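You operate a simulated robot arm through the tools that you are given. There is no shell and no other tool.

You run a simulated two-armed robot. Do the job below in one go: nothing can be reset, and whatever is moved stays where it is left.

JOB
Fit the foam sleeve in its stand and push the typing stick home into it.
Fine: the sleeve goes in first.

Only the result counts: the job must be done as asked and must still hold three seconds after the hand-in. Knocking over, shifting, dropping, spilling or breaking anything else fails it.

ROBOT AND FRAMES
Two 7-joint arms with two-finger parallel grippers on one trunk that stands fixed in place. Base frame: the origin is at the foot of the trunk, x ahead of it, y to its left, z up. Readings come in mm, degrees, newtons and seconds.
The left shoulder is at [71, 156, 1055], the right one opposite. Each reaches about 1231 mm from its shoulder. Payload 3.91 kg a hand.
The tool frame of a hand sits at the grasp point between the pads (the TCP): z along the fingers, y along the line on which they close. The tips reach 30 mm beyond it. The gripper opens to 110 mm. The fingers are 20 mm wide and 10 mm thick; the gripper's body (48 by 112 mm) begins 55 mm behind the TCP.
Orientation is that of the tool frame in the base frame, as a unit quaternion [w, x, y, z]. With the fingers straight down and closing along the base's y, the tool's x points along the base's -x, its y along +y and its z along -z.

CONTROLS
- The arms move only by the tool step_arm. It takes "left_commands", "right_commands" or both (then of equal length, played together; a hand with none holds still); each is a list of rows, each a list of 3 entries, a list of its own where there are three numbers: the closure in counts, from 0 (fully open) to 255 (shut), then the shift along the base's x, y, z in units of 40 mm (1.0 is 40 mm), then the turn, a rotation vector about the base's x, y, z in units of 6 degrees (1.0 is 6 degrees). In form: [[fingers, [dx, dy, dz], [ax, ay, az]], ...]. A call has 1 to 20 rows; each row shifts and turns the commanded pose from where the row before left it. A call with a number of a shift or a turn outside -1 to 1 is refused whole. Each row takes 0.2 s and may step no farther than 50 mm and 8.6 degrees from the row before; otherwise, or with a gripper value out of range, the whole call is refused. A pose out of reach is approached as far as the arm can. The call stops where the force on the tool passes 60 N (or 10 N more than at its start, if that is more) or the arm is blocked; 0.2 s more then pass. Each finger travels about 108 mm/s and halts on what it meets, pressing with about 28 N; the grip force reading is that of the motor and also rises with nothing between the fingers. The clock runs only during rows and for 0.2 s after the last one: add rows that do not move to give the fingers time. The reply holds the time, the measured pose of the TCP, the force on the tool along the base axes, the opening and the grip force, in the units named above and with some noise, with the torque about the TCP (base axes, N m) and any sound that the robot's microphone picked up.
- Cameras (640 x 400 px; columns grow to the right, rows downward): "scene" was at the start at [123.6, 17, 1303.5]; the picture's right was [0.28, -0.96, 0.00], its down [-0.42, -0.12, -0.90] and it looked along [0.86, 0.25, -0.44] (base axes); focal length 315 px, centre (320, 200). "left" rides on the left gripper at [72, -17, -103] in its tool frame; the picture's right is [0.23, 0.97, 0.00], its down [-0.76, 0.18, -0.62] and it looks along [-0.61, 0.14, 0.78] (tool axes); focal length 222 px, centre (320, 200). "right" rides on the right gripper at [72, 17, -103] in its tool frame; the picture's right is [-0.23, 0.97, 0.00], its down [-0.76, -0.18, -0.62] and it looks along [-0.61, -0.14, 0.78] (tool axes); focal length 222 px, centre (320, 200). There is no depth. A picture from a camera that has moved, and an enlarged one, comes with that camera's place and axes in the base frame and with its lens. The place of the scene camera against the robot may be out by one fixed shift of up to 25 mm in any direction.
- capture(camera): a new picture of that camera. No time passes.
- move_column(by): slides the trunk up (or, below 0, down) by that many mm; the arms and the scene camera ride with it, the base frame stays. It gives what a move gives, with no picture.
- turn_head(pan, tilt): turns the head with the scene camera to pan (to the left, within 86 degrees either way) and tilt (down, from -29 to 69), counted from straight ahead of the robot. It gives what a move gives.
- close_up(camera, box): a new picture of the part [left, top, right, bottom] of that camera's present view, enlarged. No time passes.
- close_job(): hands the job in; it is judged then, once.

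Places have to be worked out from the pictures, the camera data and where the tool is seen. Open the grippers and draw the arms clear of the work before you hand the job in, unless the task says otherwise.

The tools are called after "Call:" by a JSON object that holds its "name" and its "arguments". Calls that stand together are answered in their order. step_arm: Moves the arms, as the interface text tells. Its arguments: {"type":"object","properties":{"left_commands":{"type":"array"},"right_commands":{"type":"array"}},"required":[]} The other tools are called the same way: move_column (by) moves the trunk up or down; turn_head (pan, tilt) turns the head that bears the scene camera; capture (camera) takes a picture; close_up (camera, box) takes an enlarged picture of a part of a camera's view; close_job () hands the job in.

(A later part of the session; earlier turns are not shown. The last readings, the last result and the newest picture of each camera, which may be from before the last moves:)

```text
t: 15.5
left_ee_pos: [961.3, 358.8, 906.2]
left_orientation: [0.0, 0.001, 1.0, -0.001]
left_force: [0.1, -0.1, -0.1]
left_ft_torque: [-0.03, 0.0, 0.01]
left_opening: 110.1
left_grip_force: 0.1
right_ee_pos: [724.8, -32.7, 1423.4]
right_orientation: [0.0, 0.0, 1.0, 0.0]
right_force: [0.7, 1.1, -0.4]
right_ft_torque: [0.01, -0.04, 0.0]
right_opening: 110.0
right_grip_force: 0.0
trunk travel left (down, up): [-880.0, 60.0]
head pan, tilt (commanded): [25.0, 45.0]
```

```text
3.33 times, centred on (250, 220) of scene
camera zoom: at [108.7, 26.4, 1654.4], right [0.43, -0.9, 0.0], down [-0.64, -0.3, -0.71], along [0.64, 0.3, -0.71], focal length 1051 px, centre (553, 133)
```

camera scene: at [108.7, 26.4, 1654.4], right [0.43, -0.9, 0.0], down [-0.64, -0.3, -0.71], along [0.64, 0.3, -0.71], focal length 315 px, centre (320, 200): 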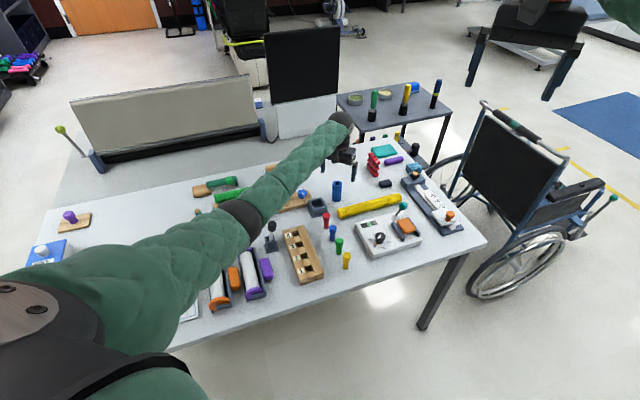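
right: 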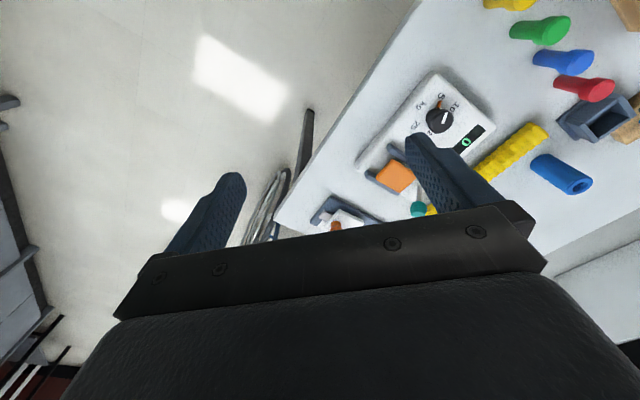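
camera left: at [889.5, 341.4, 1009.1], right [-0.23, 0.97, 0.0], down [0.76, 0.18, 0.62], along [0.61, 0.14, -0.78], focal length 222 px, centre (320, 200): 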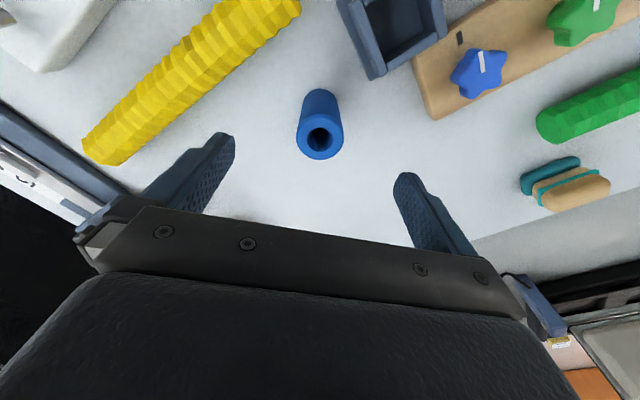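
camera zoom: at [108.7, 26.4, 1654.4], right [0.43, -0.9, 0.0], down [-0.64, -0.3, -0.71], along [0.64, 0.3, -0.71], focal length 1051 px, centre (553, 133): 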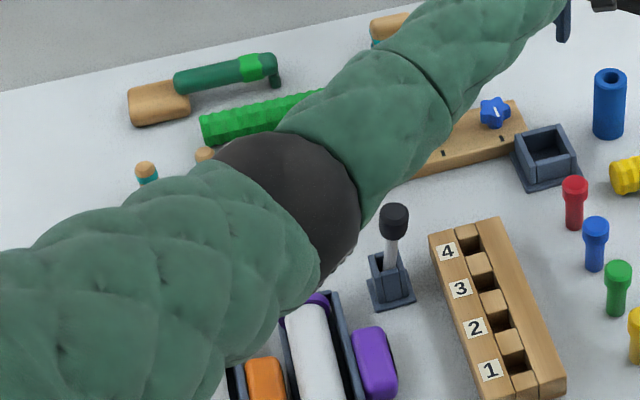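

The elbow is at z≈1030, well clear. The sleeve is centred between the open fingers; I descend the last 80 mm.

Call:
{"name": "step_arm", "arguments": {"left_commands": [[0, [0, 0, -0.5], [0, 0, 0]], [0, [0, 0, -0.5], [0, 0, 0]], [0, [0, 0, -0.5], [0, 0, 0]], [0, [0, 0, -0.5], [0, 0, 0]], [0, [0, 0, 0], [0, 0, 0]]]}}

Call:
{"name": "capture", "arguments": {"camera": "left"}}

Call:
{"name": "capture", "arguments": {"camera": "scene"}}

```text
t: 16.7
left_ee_pos: [961.0, 358.9, 823.4]
left_orientation: [0.001, 0.0, 1.0, 0.0]
left_force: [-0.3, -0.2, 0.6]
left_ft_torque: [-0.01, 0.03, 0.01]
left_opening: 110.0
left_grip_force: 0.1
right_ee_pos: [724.0, -32.5, 1423.4]
right_orientation: [0.0, -0.001, 1.0, 0.0]
right_force: [0.1, 0.2, 0.1]
right_ft_torque: [0.0, -0.01, 0.01]
right_opening: 109.9
right_grip_force: 0.1
trunk travel left (down, up): [-880.0, 60.0]
head pan, tilt (commanded): [25.0, 45.0]
```

```text
taken
camera left: at [889.5, 341.8, 927.3], right [-0.23, 0.97, 0.0], down [0.76, 0.18, 0.62], along [0.61, 0.14, -0.78], focal length 222 px, centre (320, 200)
```

left: 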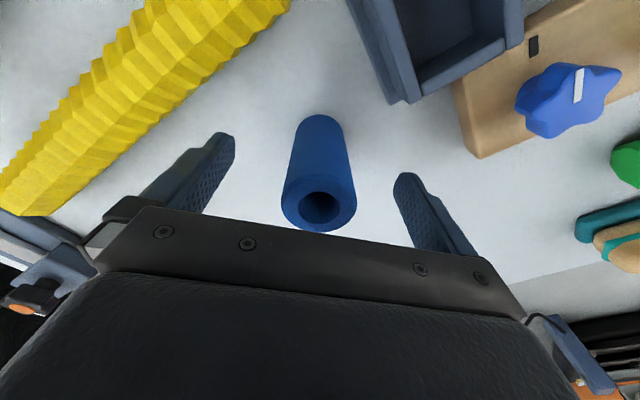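

```text
taken
camera scene: at [108.8, 26.4, 1654.4], right [0.43, -0.9, 0.0], down [-0.64, -0.3, -0.71], along [0.64, 0.3, -0.71], focal length 315 px, centre (320, 200)
```

scene: 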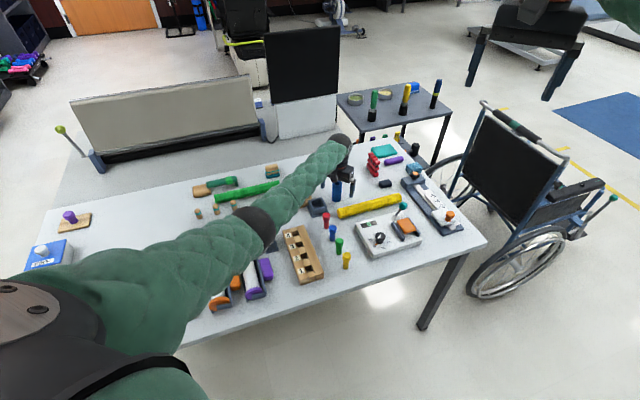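

I check the elbow clearance over the stick once more before closing on the sleeve.

Call:
{"name": "close_up", "arguments": {"camera": "scene", "box": [190, 170, 350, 290]}}

Call:
{"name": "close_up", "arguments": {"camera": "left", "box": [260, 100, 380, 240]}}

```text
3.33 times, centred on (270, 230) of scene
camera zoom: at [108.8, 26.4, 1654.4], right [0.43, -0.9, 0.0], down [-0.64, -0.3, -0.71], along [0.64, 0.3, -0.71], focal length 1051 px, centre (487, 100)
```

zoom: 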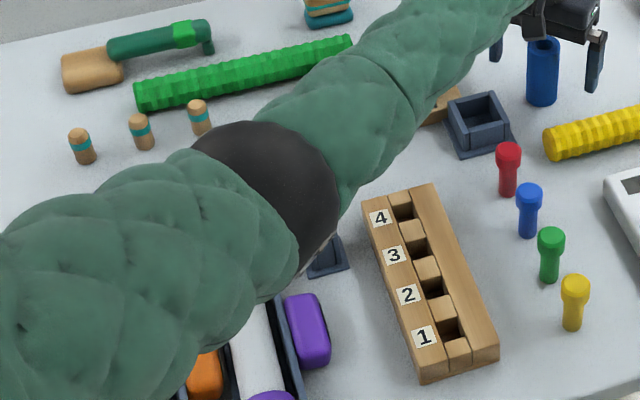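

```text
2.86 times, centred on (320, 170) of left
camera zoom: at [889.5, 341.8, 927.3], right [-0.23, 0.97, 0.0], down [0.76, 0.18, 0.62], along [0.61, 0.14, -0.78], focal length 635 px, centre (320, 286)
```

zoom: 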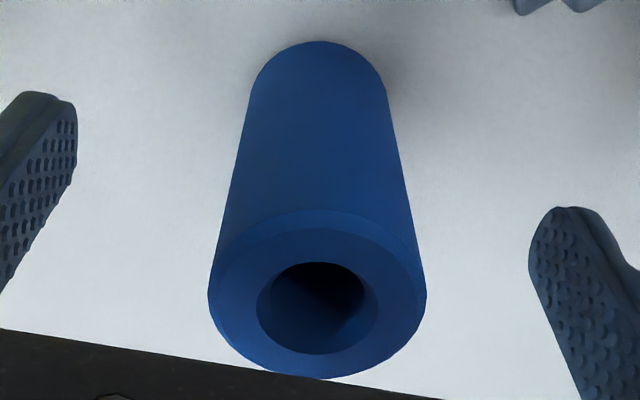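

The elbow is at z≈1020 and clear of the stick. The sleeve sits within ~1 mm of the TCP axis, so I close the fingers on it.

Call:
{"name": "step_arm", "arguments": {"left_commands": [[120, [0, 0, 0], [0, 0, 0]], [200, [0, 0, 0], [0, 0, 0]], [255, [0, 0, 0], [0, 0, 0]], [255, [0, 0, 0], [0, 0, 0]], [255, [0, 0, 0], [0, 0, 0]]]}}

Call:
{"name": "capture", "arguments": {"camera": "left"}}

```text
t: 17.9
left_ee_pos: [961.2, 358.5, 823.6]
left_orientation: [0.001, 0.0, 1.0, 0.001]
left_force: [-0.3, 0.0, 0.0]
left_ft_torque: [-0.01, -0.03, 0.01]
left_opening: 44.4
left_grip_force: 28.1
right_ee_pos: [724.8, -32.3, 1424.5]
right_orientation: [-0.001, 0.0, 1.0, 0.001]
right_force: [0.4, -0.8, 0.8]
right_ft_torque: [0.0, 0.03, 0.0]
right_opening: 109.9
right_grip_force: 0.0
trunk travel left (down, up): [-880.0, 60.0]
head pan, tilt (commanded): [25.0, 45.0]
```

```text
taken
camera left: at [889.6, 341.8, 927.3], right [-0.23, 0.97, 0.0], down [0.76, 0.18, 0.62], along [0.61, 0.14, -0.78], focal length 222 px, centre (320, 200)
```

left: 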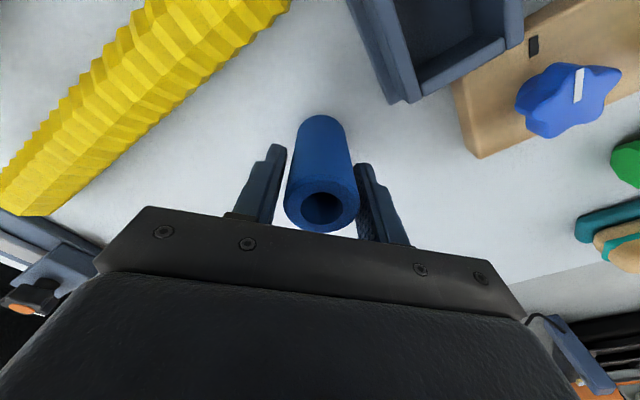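

The grip force is 28 N at an opening of 44 mm, which is wider than I estimated the sleeve. I enlarge the view to see the contact.

Call:
{"name": "close_up", "arguments": {"camera": "left", "box": [250, 100, 390, 250]}}

Call:
{"name": "close_up", "arguments": {"camera": "scene", "box": [310, 150, 380, 210]}}

```text
2.67 times, centred on (320, 175) of left
camera zoom: at [889.6, 341.8, 927.3], right [-0.23, 0.97, 0.0], down [0.76, 0.18, 0.62], along [0.61, 0.14, -0.78], focal length 592 px, centre (320, 267)
```

zoom: 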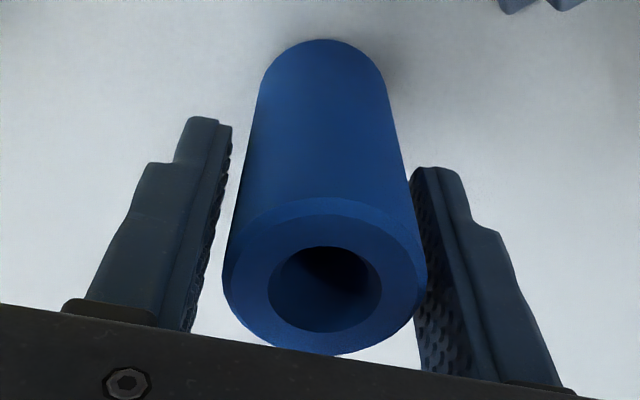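

```text
6.67 times, centred on (345, 180) of scene
camera zoom: at [109.0, 26.4, 1654.4], right [0.43, -0.9, 0.0], down [-0.64, -0.3, -0.71], along [0.64, 0.3, -0.71], focal length 2101 px, centre (153, 333)
```

zoom: 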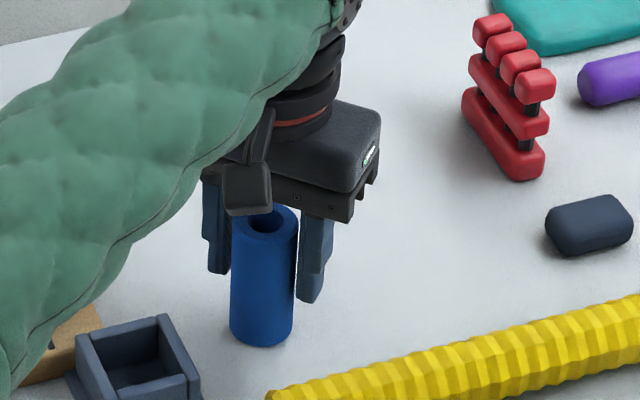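

Visually a small gap shows at one pad, yet force says both fingers are loaded. I test by lifting slightly and checking that the sleeve comes along.

Call:
{"name": "step_arm", "arguments": {"left_commands": [[255, [0, 0, 0.2], [0, 0, 0]], [255, [0, 0, 0.3], [0, 0, 0]], [255, [0, 0, 0], [0, 0, 0]]]}}

Call:
{"name": "close_up", "arguments": {"camera": "left", "box": [250, 100, 390, 250]}}

Call:
{"name": "close_up", "arguments": {"camera": "scene", "box": [310, 150, 380, 210]}}

```text
t: 18.7
left_ee_pos: [960.8, 359.0, 844.0]
left_orientation: [0.0, 0.0, 1.0, -0.001]
left_force: [-0.6, -1.4, -0.1]
left_ft_torque: [-0.03, 0.0, -0.01]
left_opening: 44.6
left_grip_force: 28.0
right_ee_pos: [724.5, -33.4, 1424.0]
right_orientation: [-0.002, -0.001, 1.0, 0.0]
right_force: [0.6, -0.8, 0.0]
right_ft_torque: [-0.01, -0.03, 0.0]
right_opening: 110.0
right_grip_force: 0.1
trunk travel left (down, up): [-880.0, 60.0]
head pan, tilt (commanded): [25.0, 45.0]
```

```text
2.67 times, centred on (320, 175) of left
camera zoom: at [889.5, 341.4, 947.3], right [-0.23, 0.97, 0.0], down [0.76, 0.18, 0.62], along [0.61, 0.14, -0.78], focal length 592 px, centre (320, 267)
```

zoom: 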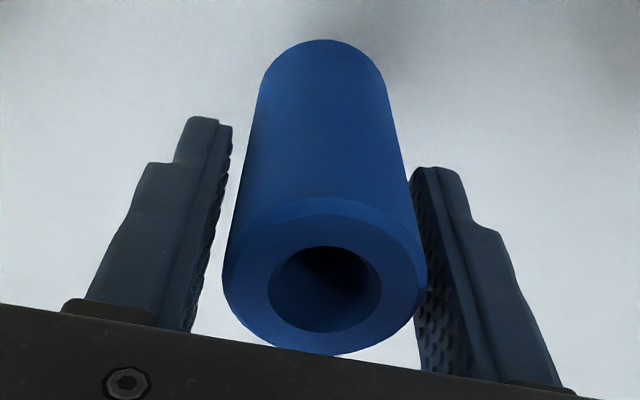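

```text
6.67 times, centred on (345, 180) of scene
camera zoom: at [109.3, 26.4, 1654.3], right [0.43, -0.9, 0.0], down [-0.64, -0.3, -0.71], along [0.64, 0.3, -0.71], focal length 2101 px, centre (153, 333)
```

zoom: 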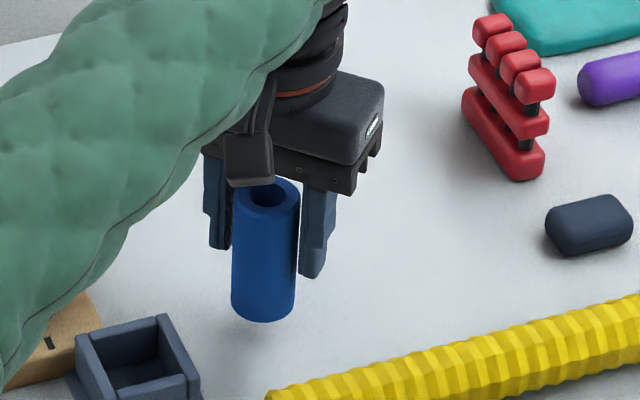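

The sleeve is lifted cleanly and hangs upright; its axis is about (-0.8, +0.8) mm from the TCP. I raise it clear of the stand's rim and carry it over the stand's centre at (874.2, 400.9).

Call:
{"name": "step_arm", "arguments": {"left_commands": [[255, [0, 0, 0.6], [0, 0, 0]], [255, [0, 0, 0.4], [0, 0, 0]], [255, [-0.54, 0.26, 0], [0, 0, 0]], [255, [-0.54, 0.26, 0], [0, 0, 0]], [255, [-0.54, 0.26, 0], [0, 0, 0]], [255, [-0.54, 0.26, 0], [0, 0, 0]], [255, [0, 0, 0], [0, 0, 0]]]}}

Call:
{"name": "capture", "arguments": {"camera": "left"}}

Call:
{"name": "capture", "arguments": {"camera": "scene"}}

Call:
{"name": "close_up", "arguments": {"camera": "scene", "box": [280, 150, 380, 235]}}

```text
t: 20.3
left_ee_pos: [875.0, 398.3, 882.5]
left_orientation: [0.0, -0.001, 1.0, 0.001]
left_force: [-0.4, 0.4, 0.0]
left_ft_torque: [-0.03, -0.04, 0.05]
left_opening: 44.5
left_grip_force: 27.6
right_ee_pos: [724.8, -33.5, 1422.9]
right_orientation: [0.0, 0.001, 1.0, 0.0]
right_force: [0.6, -0.2, -0.3]
right_ft_torque: [0.03, 0.03, -0.04]
right_opening: 109.9
right_grip_force: 0.1
trunk travel left (down, up): [-880.0, 60.0]
head pan, tilt (commanded): [25.0, 45.0]
```

```text
taken
camera left: at [803.2, 382.5, 986.5], right [-0.23, 0.97, 0.0], down [0.76, 0.18, 0.62], along [0.61, 0.14, -0.78], focal length 222 px, centre (320, 200)
```

left: 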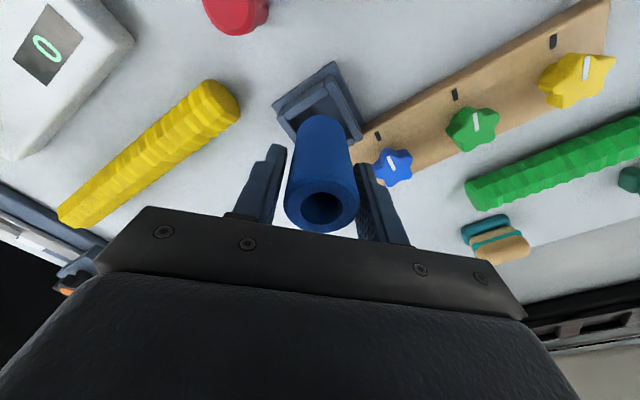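

```text
taken
camera scene: at [109.5, 25.7, 1654.3], right [0.43, -0.9, 0.0], down [-0.64, -0.3, -0.71], along [0.64, 0.3, -0.71], focal length 315 px, centre (320, 200)
```

scene: 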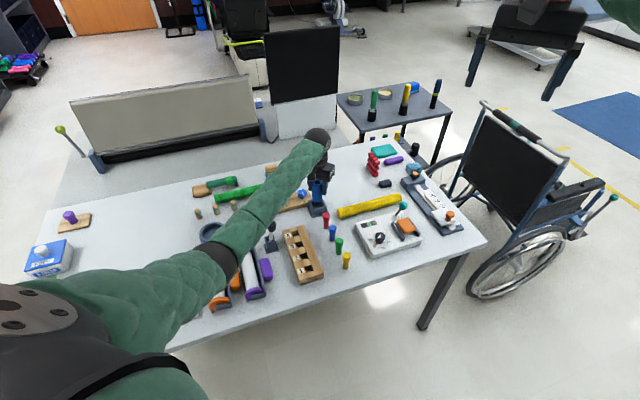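

```text
4.71 times, centred on (330, 192) of scene
camera zoom: at [109.5, 25.7, 1654.3], right [0.43, -0.9, 0.0], down [-0.64, -0.3, -0.71], along [0.64, 0.3, -0.71], focal length 1483 px, centre (273, 235)
```

zoom: 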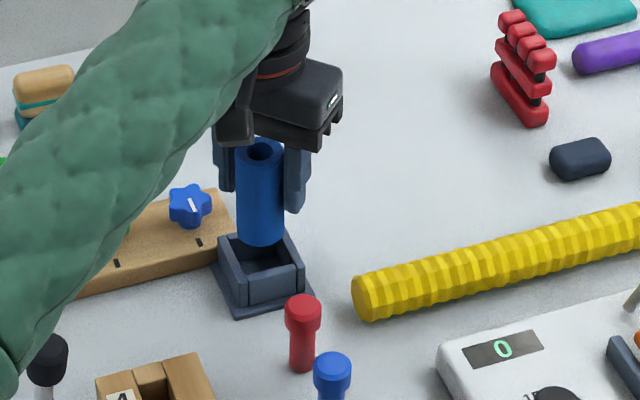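

The sleeve hangs over the stand with its bottom ~27 mm above the rim. I enlarge the wrist view to check alignment.

Call:
{"name": "close_up", "arguments": {"camera": "left", "box": [260, 50, 380, 160]}}

Call:
{"name": "close_up", "arguments": {"camera": "scene", "box": [300, 165, 360, 220]}}

```text
3.64 times, centred on (320, 105) of left
camera zoom: at [803.2, 382.5, 986.5], right [-0.23, 0.97, 0.0], down [0.76, 0.18, 0.62], along [0.61, 0.14, -0.78], focal length 808 px, centre (320, 546)
```

zoom: 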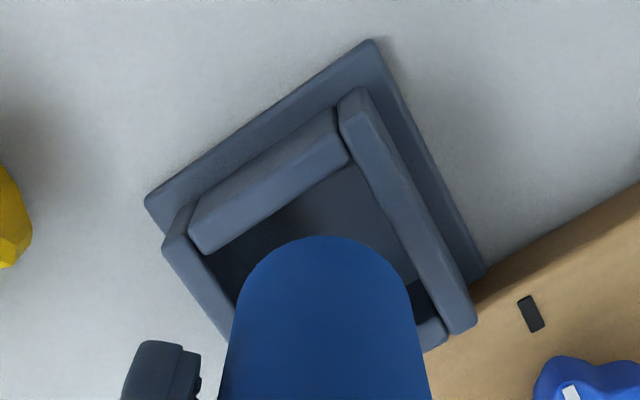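

```text
7.27 times, centred on (330, 192) of scene
camera zoom: at [109.5, 25.7, 1654.3], right [0.43, -0.9, 0.0], down [-0.64, -0.3, -0.71], along [0.64, 0.3, -0.71], focal length 2292 px, centre (247, 254)
```

zoom: 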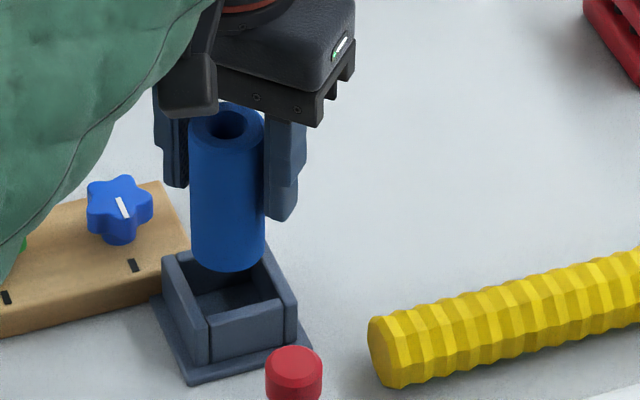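

Alignment agrees within about a millimetre. I apply a +0.6 mm y correction and lower until the sleeve's end is just above the rim, then ease it in with small steps.

Call:
{"name": "step_arm", "arguments": {"left_commands": [[255, [0, 0.015, -0.25], [0, 0, 0]], [255, [0, 0, -0.25], [0, 0, 0]], [255, [0, 0, -0.1], [0, 0, 0]], [255, [0, 0, 0], [0, 0, 0]]]}}

Call:
{"name": "close_up", "arguments": {"camera": "scene", "box": [300, 165, 360, 220]}}

Call:
{"name": "close_up", "arguments": {"camera": "left", "box": [260, 50, 380, 160]}}

```text
t: 21.3
left_ee_pos: [874.1, 400.3, 857.9]
left_orientation: [-0.001, 0.0, 1.0, -0.001]
left_force: [0.3, 0.0, -0.1]
left_ft_torque: [0.0, -0.02, -0.04]
left_opening: 44.2
left_grip_force: 28.2
right_ee_pos: [724.3, -32.8, 1422.6]
right_orientation: [0.0, 0.0, 1.0, 0.0]
right_force: [-0.5, -0.4, 0.1]
right_ft_torque: [0.02, 0.02, 0.0]
right_opening: 110.0
right_grip_force: 0.1
trunk travel left (down, up): [-880.0, 60.0]
head pan, tilt (commanded): [25.0, 45.0]
```

```text
7.27 times, centred on (330, 192) of scene
camera zoom: at [109.0, 26.4, 1654.4], right [0.43, -0.9, 0.0], down [-0.64, -0.3, -0.71], along [0.64, 0.3, -0.71], focal length 2292 px, centre (247, 254)
```

zoom: 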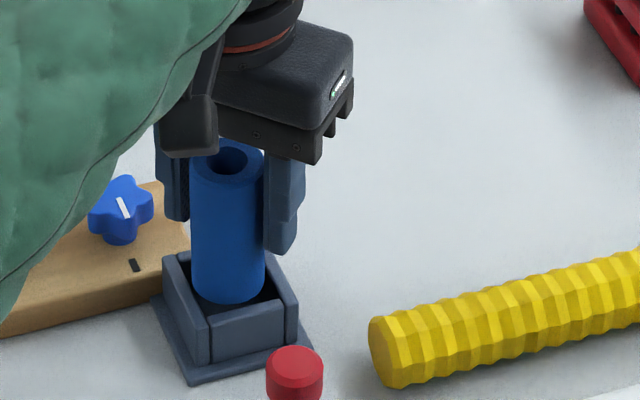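

```text
3.64 times, centred on (320, 105) of left
camera zoom: at [803.2, 383.1, 962.8], right [-0.23, 0.97, 0.0], down [0.76, 0.18, 0.62], along [0.61, 0.14, -0.78], focal length 808 px, centre (320, 546)
```

zoom: 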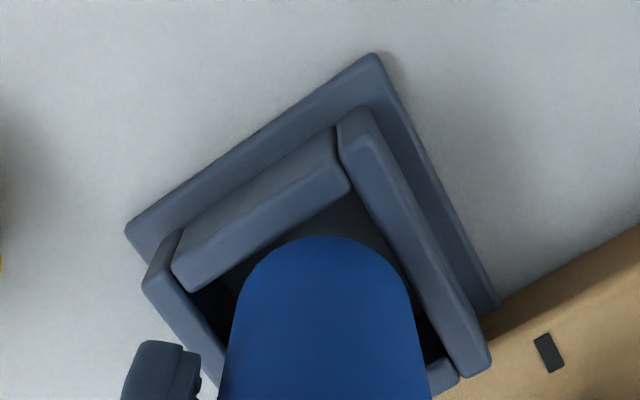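

The sleeve's end is right at the rim with even gaps. I ease it down in 3–4 mm steps, watching the force.

Call:
{"name": "step_arm", "arguments": {"left_commands": [[255, [0, 0, -0.1], [0, 0, 0]], [255, [0, 0, -0.1], [0, 0, 0]], [255, [0, 0, -0.1], [0, 0, 0]], [255, [0, 0, 0], [0, 0, 0]]]}}

Call:
{"name": "close_up", "arguments": {"camera": "scene", "box": [300, 165, 360, 220]}}

Call:
{"name": "close_up", "arguments": {"camera": "left", "box": [260, 50, 380, 160]}}

```text
t: 22.3
left_ee_pos: [875.2, 398.9, 846.7]
left_orientation: [0.0, -0.001, 1.0, 0.0]
left_force: [0.7, -0.3, 0.0]
left_ft_torque: [0.03, -0.1, -0.02]
left_opening: 44.4
left_grip_force: 28.0
right_ee_pos: [725.0, -32.4, 1423.4]
right_orientation: [0.0, 0.0, 1.0, 0.0]
right_force: [0.2, 0.3, 1.1]
right_ft_torque: [0.0, 0.0, 0.01]
right_opening: 110.0
right_grip_force: 0.1
trunk travel left (down, up): [-880.0, 60.0]
head pan, tilt (commanded): [25.0, 45.0]
```

```text
7.27 times, centred on (330, 192) of scene
camera zoom: at [109.0, 26.3, 1654.4], right [0.43, -0.9, 0.0], down [-0.64, -0.3, -0.71], along [0.64, 0.3, -0.71], focal length 2292 px, centre (247, 254)
```

zoom: 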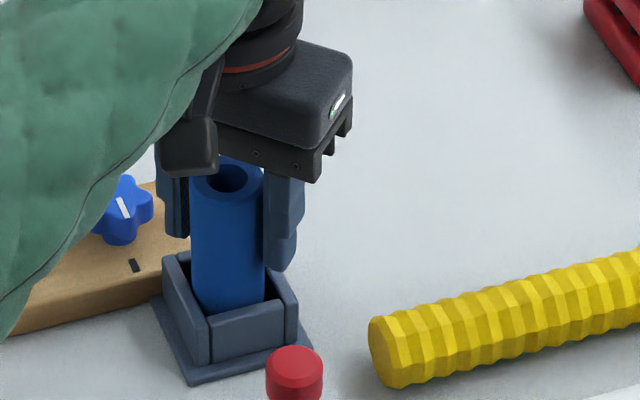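

```text
3.64 times, centred on (320, 105) of left
camera zoom: at [803.0, 383.0, 951.2], right [-0.23, 0.97, 0.0], down [0.76, 0.18, 0.62], along [0.61, 0.14, -0.78], focal length 808 px, centre (320, 546)
```

zoom: 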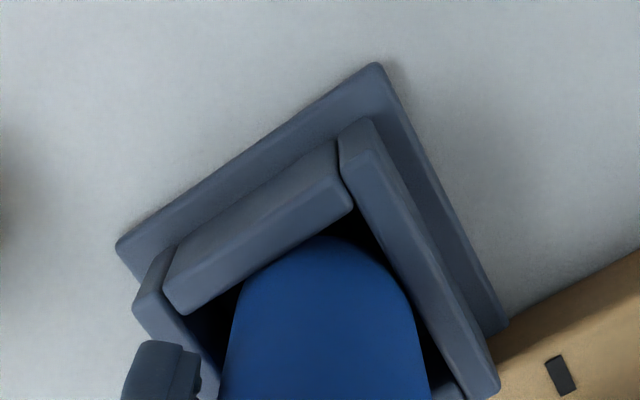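

The end has entered the box with no contact force. I continue lowering towards the stand's floor.

Call:
{"name": "step_arm", "arguments": {"left_commands": [[255, [0, 0, -0.1], [0, 0, 0]], [255, [0, 0, -0.1], [0, 0, 0]], [255, [0, 0, -0.1], [0, 0, 0]], [255, [0, 0, 0], [0, 0, 0]]]}}

Call:
{"name": "close_up", "arguments": {"camera": "scene", "box": [300, 165, 360, 220]}}

Call:
{"name": "close_up", "arguments": {"camera": "left", "box": [260, 60, 380, 170]}}

```text
t: 23.3
left_ee_pos: [875.2, 400.0, 835.8]
left_orientation: [0.001, 0.0, 1.0, 0.0]
left_force: [5.4, -1.0, 6.2]
left_ft_torque: [0.01, -0.25, -0.09]
left_opening: 44.3
left_grip_force: 28.4
right_ee_pos: [724.9, -33.2, 1423.7]
right_orientation: [0.0, 0.0, 1.0, 0.001]
right_force: [-0.8, -0.1, 0.8]
right_ft_torque: [-0.02, -0.03, -0.02]
right_opening: 110.0
right_grip_force: 0.0
trunk travel left (down, up): [-880.0, 60.0]
head pan, tilt (commanded): [25.0, 45.0]
```

```text
7.27 times, centred on (330, 192) of scene
camera zoom: at [108.9, 26.1, 1654.4], right [0.43, -0.9, 0.0], down [-0.64, -0.3, -0.71], along [0.64, 0.3, -0.71], focal length 2292 px, centre (247, 254)
```

zoom: 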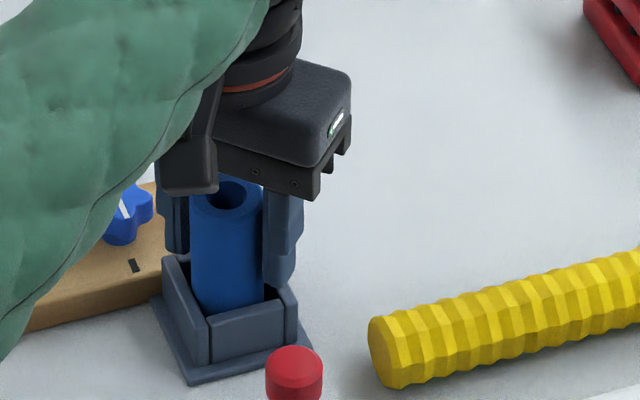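

```text
3.64 times, centred on (320, 115) of left
camera zoom: at [802.6, 382.9, 939.8], right [-0.23, 0.97, 0.0], down [0.76, 0.18, 0.62], along [0.61, 0.14, -0.78], focal length 808 px, centre (320, 509)
```

zoom: 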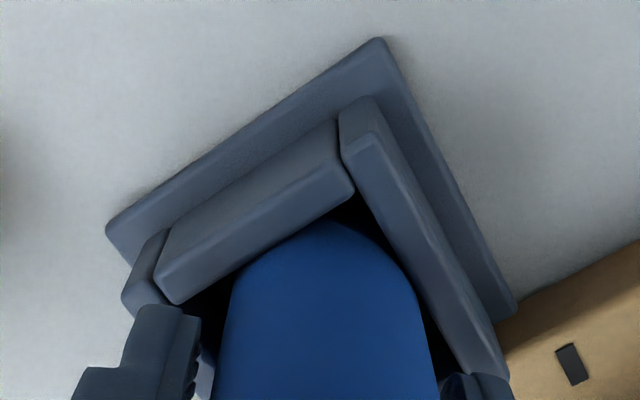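

There is light contact pushing +x (5 N) with 6 N upward drag, so the sleeve rides slightly toward the -x side. I shift +1.2 mm in x and continue down gently.

Call:
{"name": "step_arm", "arguments": {"left_commands": [[255, [0.03, 0, 0], [0, 0, 0]], [255, [0, 0, -0.05], [0, 0, 0]], [255, [0, 0, -0.05], [0, 0, 0]], [255, [0, 0, 0], [0, 0, 0]]]}}

```text
t: 24.3
left_ee_pos: [875.9, 399.1, 831.3]
left_orientation: [0.0, 0.0, 1.0, 0.0]
left_force: [0.9, 0.7, 0.4]
left_ft_torque: [0.0, -0.02, 0.02]
left_opening: 44.2
left_grip_force: 27.5
right_ee_pos: [724.6, -32.9, 1423.0]
right_orientation: [0.0, 0.0, 1.0, 0.0]
right_force: [-0.2, -0.4, -0.2]
right_ft_torque: [0.02, 0.0, -0.03]
right_opening: 109.7
right_grip_force: 0.0
trunk travel left (down, up): [-880.0, 60.0]
head pan, tilt (commanded): [25.0, 45.0]
```

Forces vanished after the correction. I continue lowering until the floor is felt.

Call:
{"name": "step_arm", "arguments": {"left_commands": [[255, [0, 0, -0.06], [0, 0, 0]], [255, [0, 0, -0.06], [0, 0, 0]], [255, [0, 0, 0], [0, 0, 0]]]}}

Call:
{"name": "close_up", "arguments": {"camera": "scene", "box": [300, 165, 360, 220]}}

Call:
{"name": "close_up", "arguments": {"camera": "left", "box": [260, 70, 380, 180]}}

```text
t: 25.1
left_ee_pos: [876.1, 399.1, 828.2]
left_orientation: [0.002, 0.0, 1.0, 0.0]
left_force: [-0.3, 1.7, 14.4]
left_ft_torque: [0.09, 0.15, -0.02]
left_opening: 44.2
left_grip_force: 28.9
right_ee_pos: [722.9, -33.9, 1424.6]
right_orientation: [-0.001, 0.0, 1.0, 0.0]
right_force: [-0.7, -0.4, -0.2]
right_ft_torque: [-0.01, -0.01, 0.02]
right_opening: 110.1
right_grip_force: 0.1
trunk travel left (down, up): [-880.0, 60.0]
head pan, tilt (commanded): [25.0, 45.0]
```

```text
7.27 times, centred on (330, 192) of scene
camera zoom: at [107.4, 25.8, 1654.7], right [0.43, -0.9, 0.0], down [-0.64, -0.3, -0.71], along [0.64, 0.3, -0.71], focal length 2292 px, centre (247, 254)
```

zoom: 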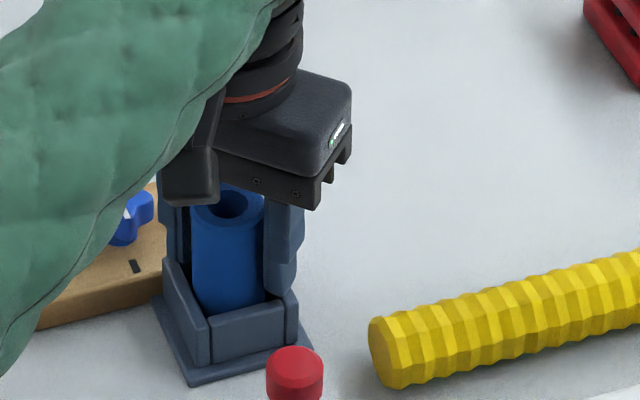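

```text
3.64 times, centred on (320, 125) of left
camera zoom: at [803.7, 383.2, 932.7], right [-0.23, 0.97, 0.0], down [0.76, 0.18, 0.63], along [0.61, 0.14, -0.78], focal length 808 px, centre (320, 473)
```

zoom: 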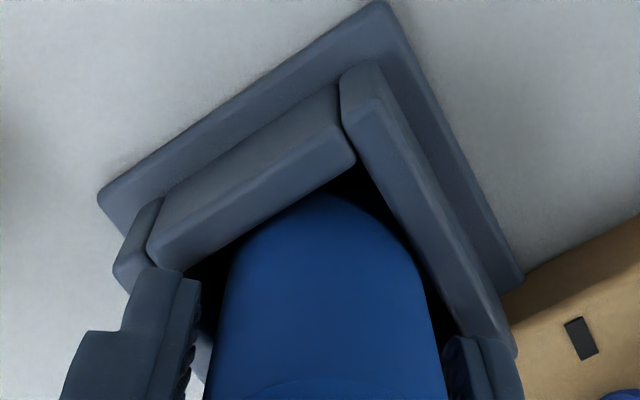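

14 N upward now: the sleeve's end is on the stand's floor (bottom ≈ 767). I relax the press by 1 mm, open the fingers moderately and look.

Call:
{"name": "step_arm", "arguments": {"left_commands": [[255, [0, 0, 0.03], [0, 0, 0]], [150, [0, 0, 0], [0, 0, 0]], [90, [0, 0, 0], [0, 0, 0]], [90, [0, 0, 0], [0, 0, 0]]]}}

Call:
{"name": "close_up", "arguments": {"camera": "left", "box": [250, 100, 390, 250]}}

Call:
{"name": "close_up", "arguments": {"camera": "scene", "box": [300, 165, 360, 220]}}

```text
t: 26.1
left_ee_pos: [877.2, 399.3, 827.4]
left_orientation: [0.0, 0.0, 1.0, -0.001]
left_force: [0.1, 1.0, -0.3]
left_ft_torque: [0.02, -0.02, 0.01]
left_opening: 71.1
left_grip_force: 0.1
right_ee_pos: [725.1, -33.2, 1423.3]
right_orientation: [0.001, 0.0, 1.0, 0.0]
right_force: [-0.7, -0.8, 0.1]
right_ft_torque: [0.0, -0.02, 0.01]
right_opening: 110.1
right_grip_force: 0.0
trunk travel left (down, up): [-880.0, 60.0]
head pan, tilt (commanded): [25.0, 45.0]
```

```text
2.67 times, centred on (320, 175) of left
camera zoom: at [804.3, 383.0, 931.4], right [-0.23, 0.97, 0.0], down [0.76, 0.18, 0.62], along [0.61, 0.14, -0.78], focal length 592 px, centre (320, 267)
```

zoom: 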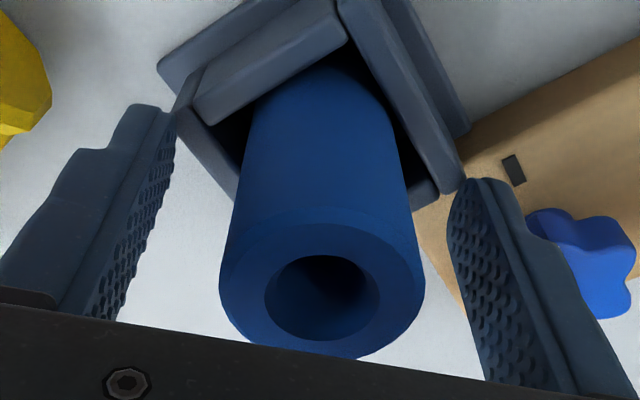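

```text
7.27 times, centred on (330, 192) of scene
camera zoom: at [109.1, 26.5, 1654.3], right [0.43, -0.9, 0.0], down [-0.64, -0.3, -0.71], along [0.64, 0.3, -0.71], focal length 2292 px, centre (247, 254)
```

zoom: 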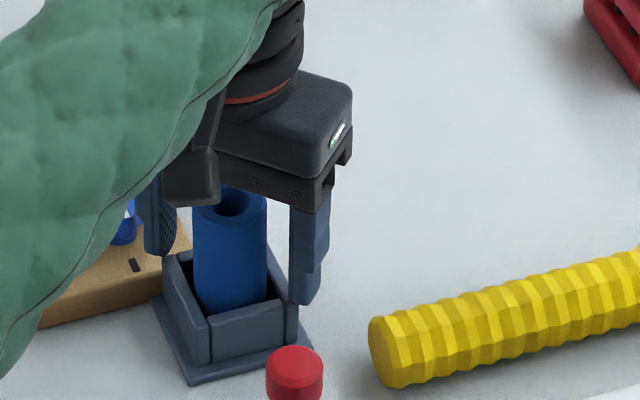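

The sleeve stands upright in the stand, free of the fingers. I raise the hand straight up and inspect how it sits.

Call:
{"name": "step_arm", "arguments": {"left_commands": [[90, [0, 0, 0.4], [0, 0, 0]], [90, [0, 0, 0.8], [0, 0, 0]], [90, [0, 0, 1.0], [0, 0, 0]], [90, [0, 0, 0.5], [0, 0, 0]], [90, [0, 0, 0], [0, 0, 0]]]}}

Call:
{"name": "close_up", "arguments": {"camera": "left", "box": [270, 70, 390, 190]}}

Call:
{"name": "close_up", "arguments": {"camera": "scene", "box": [290, 160, 360, 225]}}

```text
t: 27.3
left_ee_pos: [875.8, 402.6, 935.2]
left_orientation: [0.0, 0.0, 1.0, -0.001]
left_force: [0.5, -0.5, 0.1]
left_ft_torque: [-0.01, -0.01, -0.03]
left_opening: 71.1
left_grip_force: 0.1
right_ee_pos: [725.3, -32.7, 1424.2]
right_orientation: [-0.001, -0.001, 1.0, 0.0]
right_force: [0.9, -0.1, 0.7]
right_ft_torque: [-0.01, -0.03, 0.0]
right_opening: 110.1
right_grip_force: 0.0
trunk travel left (down, up): [-880.0, 60.0]
head pan, tilt (commanded): [25.0, 45.0]
```

```text
3.33 times, centred on (330, 130) of left
camera zoom: at [803.7, 385.9, 1039.3], right [-0.23, 0.97, 0.0], down [0.76, 0.18, 0.62], along [0.61, 0.14, -0.78], focal length 740 px, centre (287, 433)
```

zoom: 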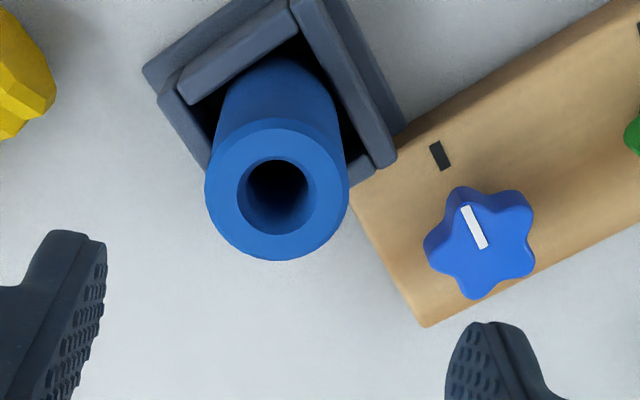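

```text
6.15 times, centred on (325, 192) of scene
camera zoom: at [109.1, 26.5, 1654.3], right [0.43, -0.9, 0.0], down [-0.64, -0.3, -0.71], along [0.64, 0.3, -0.71], focal length 1940 px, centre (289, 246)
```

zoom: 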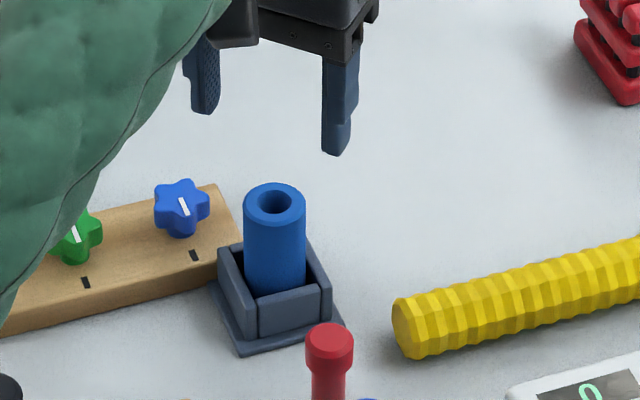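

The sleeve now sits upright in its stand, axis near (875.7, 400). I raise the trunk by the remaining 60 mm for elbow room and move the hand back towards the stick in stages.

Call:
{"name": "move_column", "arguments": {"by": 60}}

Call:
{"name": "step_arm", "arguments": {"left_commands": [[90, [0, 0, 0.5], [0, 0, 0]], [90, [-0.9, 0.25, 0.1], [0, 0, 0]], [90, [-0.9, 0.25, 0.1], [0, 0, 0]], [90, [-0.9, 0.25, 0.1], [0, 0, 0]], [90, [0, 0, 0], [0, 0, 0]]]}}

Call:
{"name": "capture", "arguments": {"camera": "scene"}}

Call:
{"name": "capture", "arguments": {"camera": "left"}}

```text
t: 28.3
left_ee_pos: [875.5, 403.1, 994.9]
left_orientation: [0.0, 0.0, 1.0, 0.0]
left_force: [0.1, 0.2, -0.7]
left_ft_torque: [0.02, 0.0, -0.01]
left_opening: 71.0
left_grip_force: 0.0
right_ee_pos: [725.2, -32.4, 1482.7]
right_orientation: [-0.001, 0.001, 1.0, 0.001]
right_force: [0.0, -0.6, -0.2]
right_ft_torque: [-0.01, 0.0, 0.0]
right_opening: 110.0
right_grip_force: 0.0
trunk travel left (down, up): [-940.0, 0.0]
head pan, tilt (commanded): [25.0, 45.0]
```

```text
t: 29.5
left_ee_pos: [768.4, 431.7, 1026.0]
left_orientation: [0.0, -0.001, 1.0, -0.001]
left_force: [-0.3, -0.3, -0.3]
left_ft_torque: [0.02, 0.0, -0.02]
left_opening: 71.2
left_grip_force: 0.1
right_ee_pos: [725.2, -33.0, 1483.4]
right_orientation: [-0.001, 0.0, 1.0, 0.0]
right_force: [-0.1, 0.0, 0.9]
right_ft_torque: [0.01, 0.04, 0.01]
right_opening: 110.1
right_grip_force: 0.1
trunk travel left (down, up): [-940.0, 0.0]
head pan, tilt (commanded): [25.0, 45.0]
```

```text
taken
camera scene: at [109.7, 26.2, 1714.3], right [0.43, -0.9, 0.0], down [-0.64, -0.3, -0.71], along [0.64, 0.3, -0.71], focal length 315 px, centre (320, 200)
```

scene: 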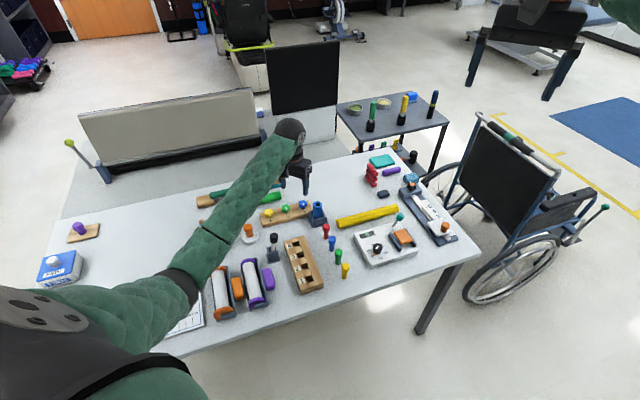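

```text
taken
camera left: at [695.5, 414.5, 1130.3], right [-0.23, 0.97, 0.0], down [0.76, 0.18, 0.62], along [0.61, 0.14, -0.78], focal length 222 px, centre (320, 200)
```

left: 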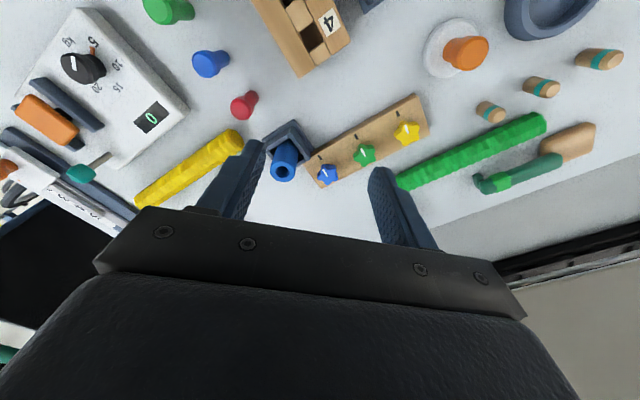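

I check the elbow's height before moving the hand back further.

Call:
{"name": "close_up", "arguments": {"camera": "scene", "box": [100, 200, 300, 340]}}

```text
2.86 times, centred on (200, 270) of scene
camera zoom: at [109.7, 26.2, 1714.3], right [0.43, -0.9, 0.0], down [-0.64, -0.3, -0.71], along [0.64, 0.3, -0.71], focal length 901 px, centre (663, 0)
```

zoom: 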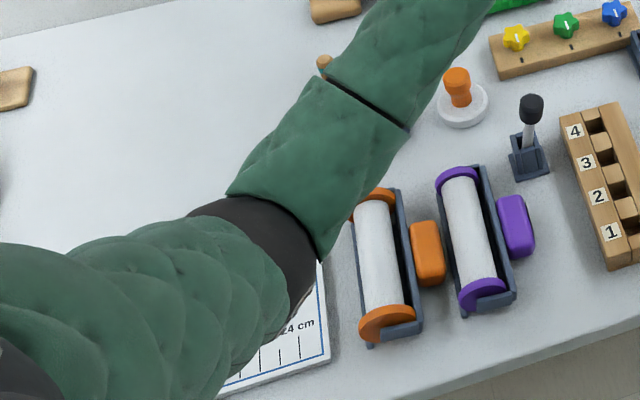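

The elbow is near (320, 510, 1005), clear. I continue to a position above the stick.

Call:
{"name": "step_arm", "arguments": {"left_commands": [[90, [-0.8, 0.2, 0], [0, 0, 0]], [90, [-0.8, 0.2, 0], [0, 0, 0]], [90, [-0.8, 0.2, 0], [0, 0, 0]], [90, [-0.5, 0.2, 0], [0, 0, 0]], [90, [0, 0, 0], [0, 0, 0]]]}}

Call:
{"name": "capture", "arguments": {"camera": "scene"}}

Call:
{"name": "capture", "arguments": {"camera": "left"}}

```text
t: 30.7
left_ee_pos: [651.5, 463.6, 1028.6]
left_orientation: [0.001, 0.0, 1.0, 0.0]
left_force: [0.5, -0.4, -0.1]
left_ft_torque: [0.01, -0.02, -0.02]
left_opening: 71.2
left_grip_force: 0.1
right_ee_pos: [725.0, -33.0, 1482.7]
right_orientation: [-0.001, 0.0, 1.0, 0.0]
right_force: [0.7, -0.4, 0.4]
right_ft_torque: [-0.06, 0.0, 0.02]
right_opening: 109.9
right_grip_force: 0.0
trunk travel left (down, up): [-940.0, 0.0]
head pan, tilt (commanded): [25.0, 45.0]
```

```text
taken
camera scene: at [109.7, 26.0, 1714.3], right [0.43, -0.9, 0.0], down [-0.64, -0.3, -0.71], along [0.64, 0.3, -0.71], focal length 315 px, centre (320, 200)
```

scene: 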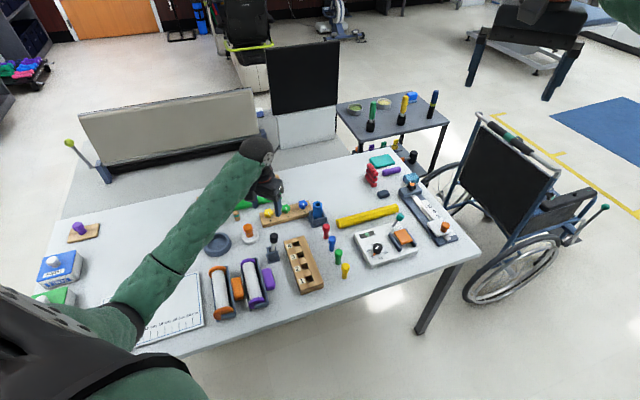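

```text
taken
camera left: at [579.1, 447.0, 1132.1], right [-0.23, 0.97, 0.0], down [0.76, 0.18, 0.62], along [0.61, 0.14, -0.78], focal length 222 px, centre (320, 200)
```

left: 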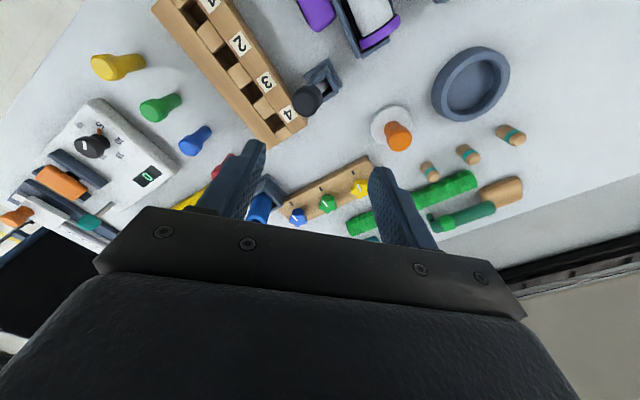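

The stick is in view near the image's upper middle. I enlarge it for triangulation.

Call:
{"name": "close_up", "arguments": {"camera": "left", "box": [270, 40, 360, 130]}}

Call:
{"name": "close_up", "arguments": {"camera": "scene", "box": [240, 215, 320, 280]}}

```text
4.44 times, centred on (315, 85) of left
camera zoom: at [579.1, 447.0, 1132.1], right [-0.23, 0.97, 0.0], down [0.76, 0.18, 0.62], along [0.61, 0.14, -0.78], focal length 987 px, centre (342, 711)
```

zoom: 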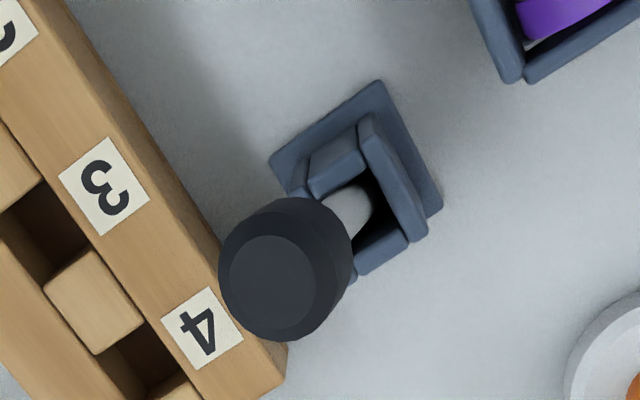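

```text
6.15 times, centred on (280, 248) of scene
camera zoom: at [109.7, 26.0, 1714.3], right [0.43, -0.9, 0.0], down [-0.64, -0.3, -0.71], along [0.64, 0.3, -0.71], focal length 1940 px, centre (566, -92)
```

zoom: 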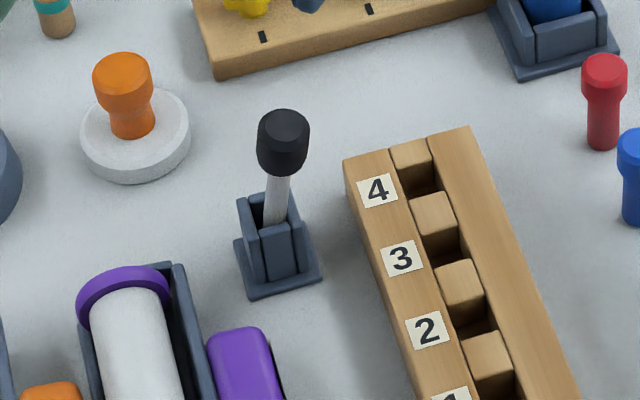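

The holder has not moved from its initial place (centre ≈ (646, 468)), but the stick now leans about 12° toward −y; its head top is near (646.5, 445, 893). I tilt the hand by the same angle and line up along the stick's axis, ~80 mm short of it, to refine.

Call:
{"name": "step_arm", "arguments": {"left_commands": [[60, [-0.03, -0.3, -0.45], [0.65, 0, 0]], [60, [-0.03, -0.3, -0.45], [0.65, 0, 0]], [60, [-0.03, -0.3, -0.45], [0.65, 0, 0]], [60, [0, 0, 0], [0, 0, 0]]]}}

Call:
{"name": "capture", "arguments": {"camera": "left"}}

Call:
{"name": "close_up", "arguments": {"camera": "left", "box": [270, 70, 380, 180]}}

Call:
{"name": "capture", "arguments": {"camera": "scene"}}

```text
t: 31.7
left_ee_pos: [649.0, 427.9, 975.1]
left_orientation: [0.002, 0.0, 0.995, 0.102]
left_force: [-0.1, 0.5, -0.7]
left_ft_torque: [0.0, -0.01, 0.02]
left_opening: 84.3
left_grip_force: 0.0
right_ee_pos: [724.0, -32.5, 1483.6]
right_orientation: [0.0, 0.0, 1.0, 0.0]
right_force: [-0.6, -0.3, 0.1]
right_ft_torque: [0.01, -0.01, 0.0]
right_opening: 110.1
right_grip_force: 0.1
trunk travel left (down, up): [-940.0, 0.0]
head pan, tilt (commanded): [25.0, 45.0]
```

```text
taken
camera left: at [576.1, 390.5, 1072.8], right [-0.23, 0.95, 0.2], down [0.76, 0.05, 0.65], along [0.61, 0.3, -0.74], focal length 222 px, centre (320, 200)
```

left: 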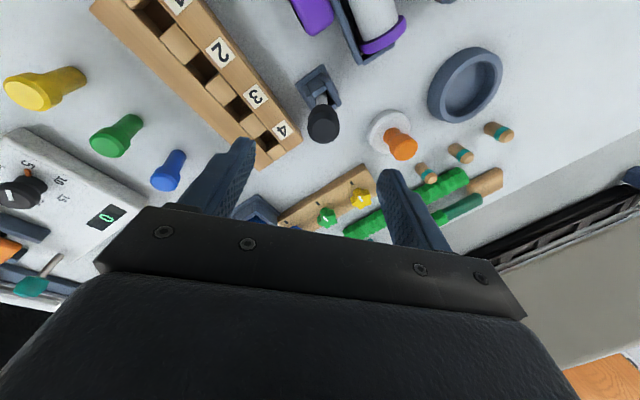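

```text
3.64 times, centred on (325, 125) of left
camera zoom: at [576.1, 390.5, 1072.8], right [-0.23, 0.95, 0.2], down [0.76, 0.05, 0.65], along [0.61, 0.3, -0.74], focal length 808 px, centre (302, 473)
```

zoom: 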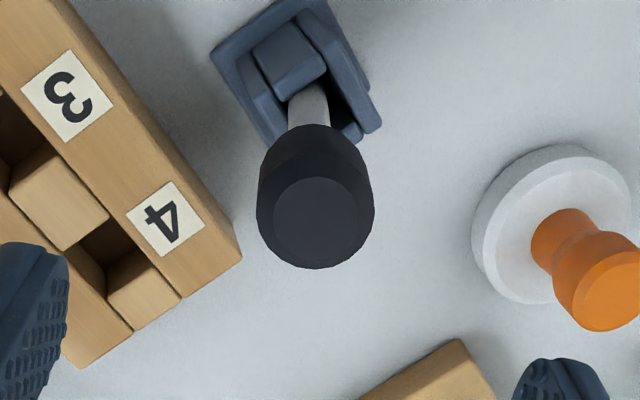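

```text
taken
camera scene: at [108.5, 26.8, 1714.4], right [0.43, -0.9, 0.0], down [-0.64, -0.3, -0.71], along [0.64, 0.3, -0.71], focal length 315 px, centre (320, 200)
```

scene: 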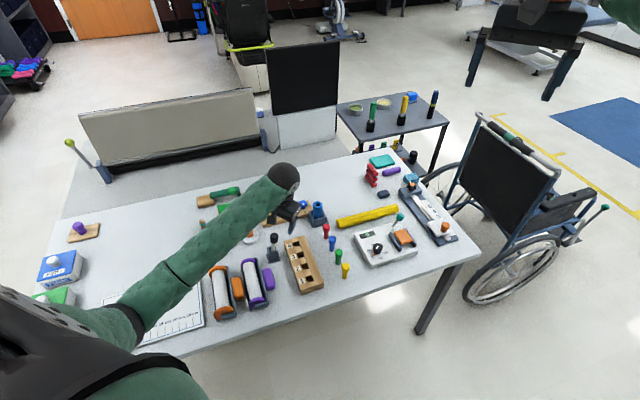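

Triangulation puts the head's top near (641.6, 445.4, 909) with a ~10.5° lean. I shift onto that axis and come nearer along it, stopping just above the head to verify.

Call:
{"name": "step_arm", "arguments": {"left_commands": [[60, [-0.16, 0.16, -0.3], [0, 0, 0]], [60, [0, 0.1, -0.5], [0, 0, 0]], [60, [0, 0, 0], [0, 0, 0]]]}}

Call:
{"name": "capture", "arguments": {"camera": "left"}}

Call:
{"name": "close_up", "arguments": {"camera": "left", "box": [260, 90, 380, 200]}}

Call:
{"name": "close_up", "arguments": {"camera": "scene", "box": [230, 180, 340, 280]}}

```text
t: 32.5
left_ee_pos: [641.9, 438.2, 943.3]
left_orientation: [0.0, 0.0, 0.995, 0.102]
left_force: [0.8, 0.0, 0.0]
left_ft_torque: [0.0, 0.0, 0.03]
left_opening: 84.1
left_grip_force: 0.0
right_ee_pos: [724.5, -32.5, 1483.0]
right_orientation: [0.0, 0.0, 1.0, -0.001]
right_force: [-0.1, 0.1, 0.0]
right_ft_torque: [0.01, -0.03, 0.02]
right_opening: 109.9
right_grip_force: 0.1
trunk travel left (down, up): [-940.0, 0.0]
head pan, tilt (commanded): [25.0, 45.0]
```

```text
taken
camera left: at [570.3, 401.1, 1041.6], right [-0.23, 0.95, 0.2], down [0.76, 0.05, 0.65], along [0.61, 0.3, -0.74], focal length 222 px, centre (320, 200)
```

left: 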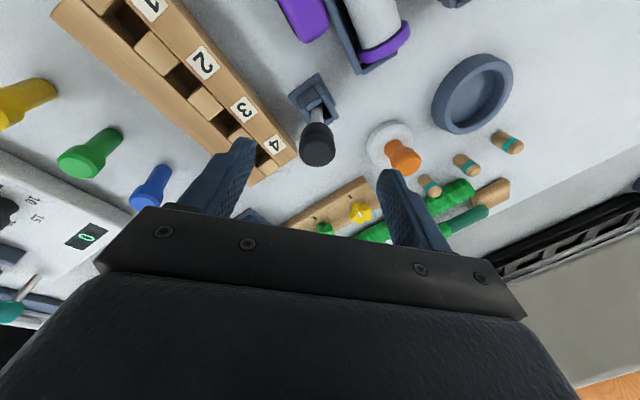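

```text
3.64 times, centred on (320, 145) of left
camera zoom: at [570.3, 401.1, 1041.6], right [-0.23, 0.95, 0.2], down [0.76, 0.05, 0.65], along [0.61, 0.3, -0.74], focal length 808 px, centre (320, 400)
```

zoom: 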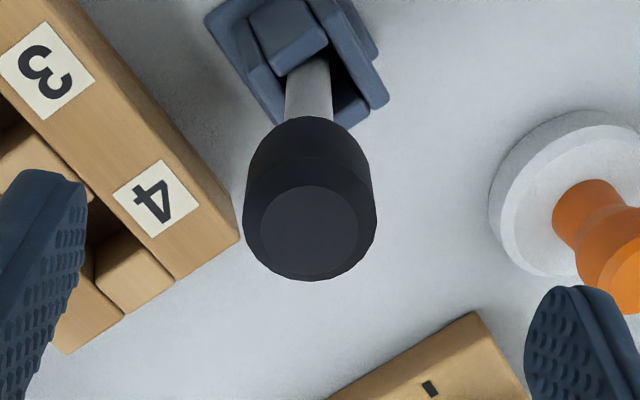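

```text
4.00 times, centred on (285, 230) of scene
camera zoom: at [109.1, 26.1, 1714.4], right [0.43, -0.9, 0.0], down [-0.64, -0.3, -0.71], along [0.64, 0.3, -0.71], focal length 1261 px, centre (460, 80)
```

zoom: 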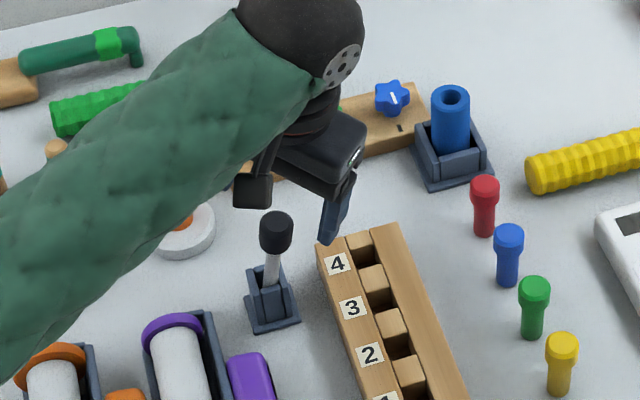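

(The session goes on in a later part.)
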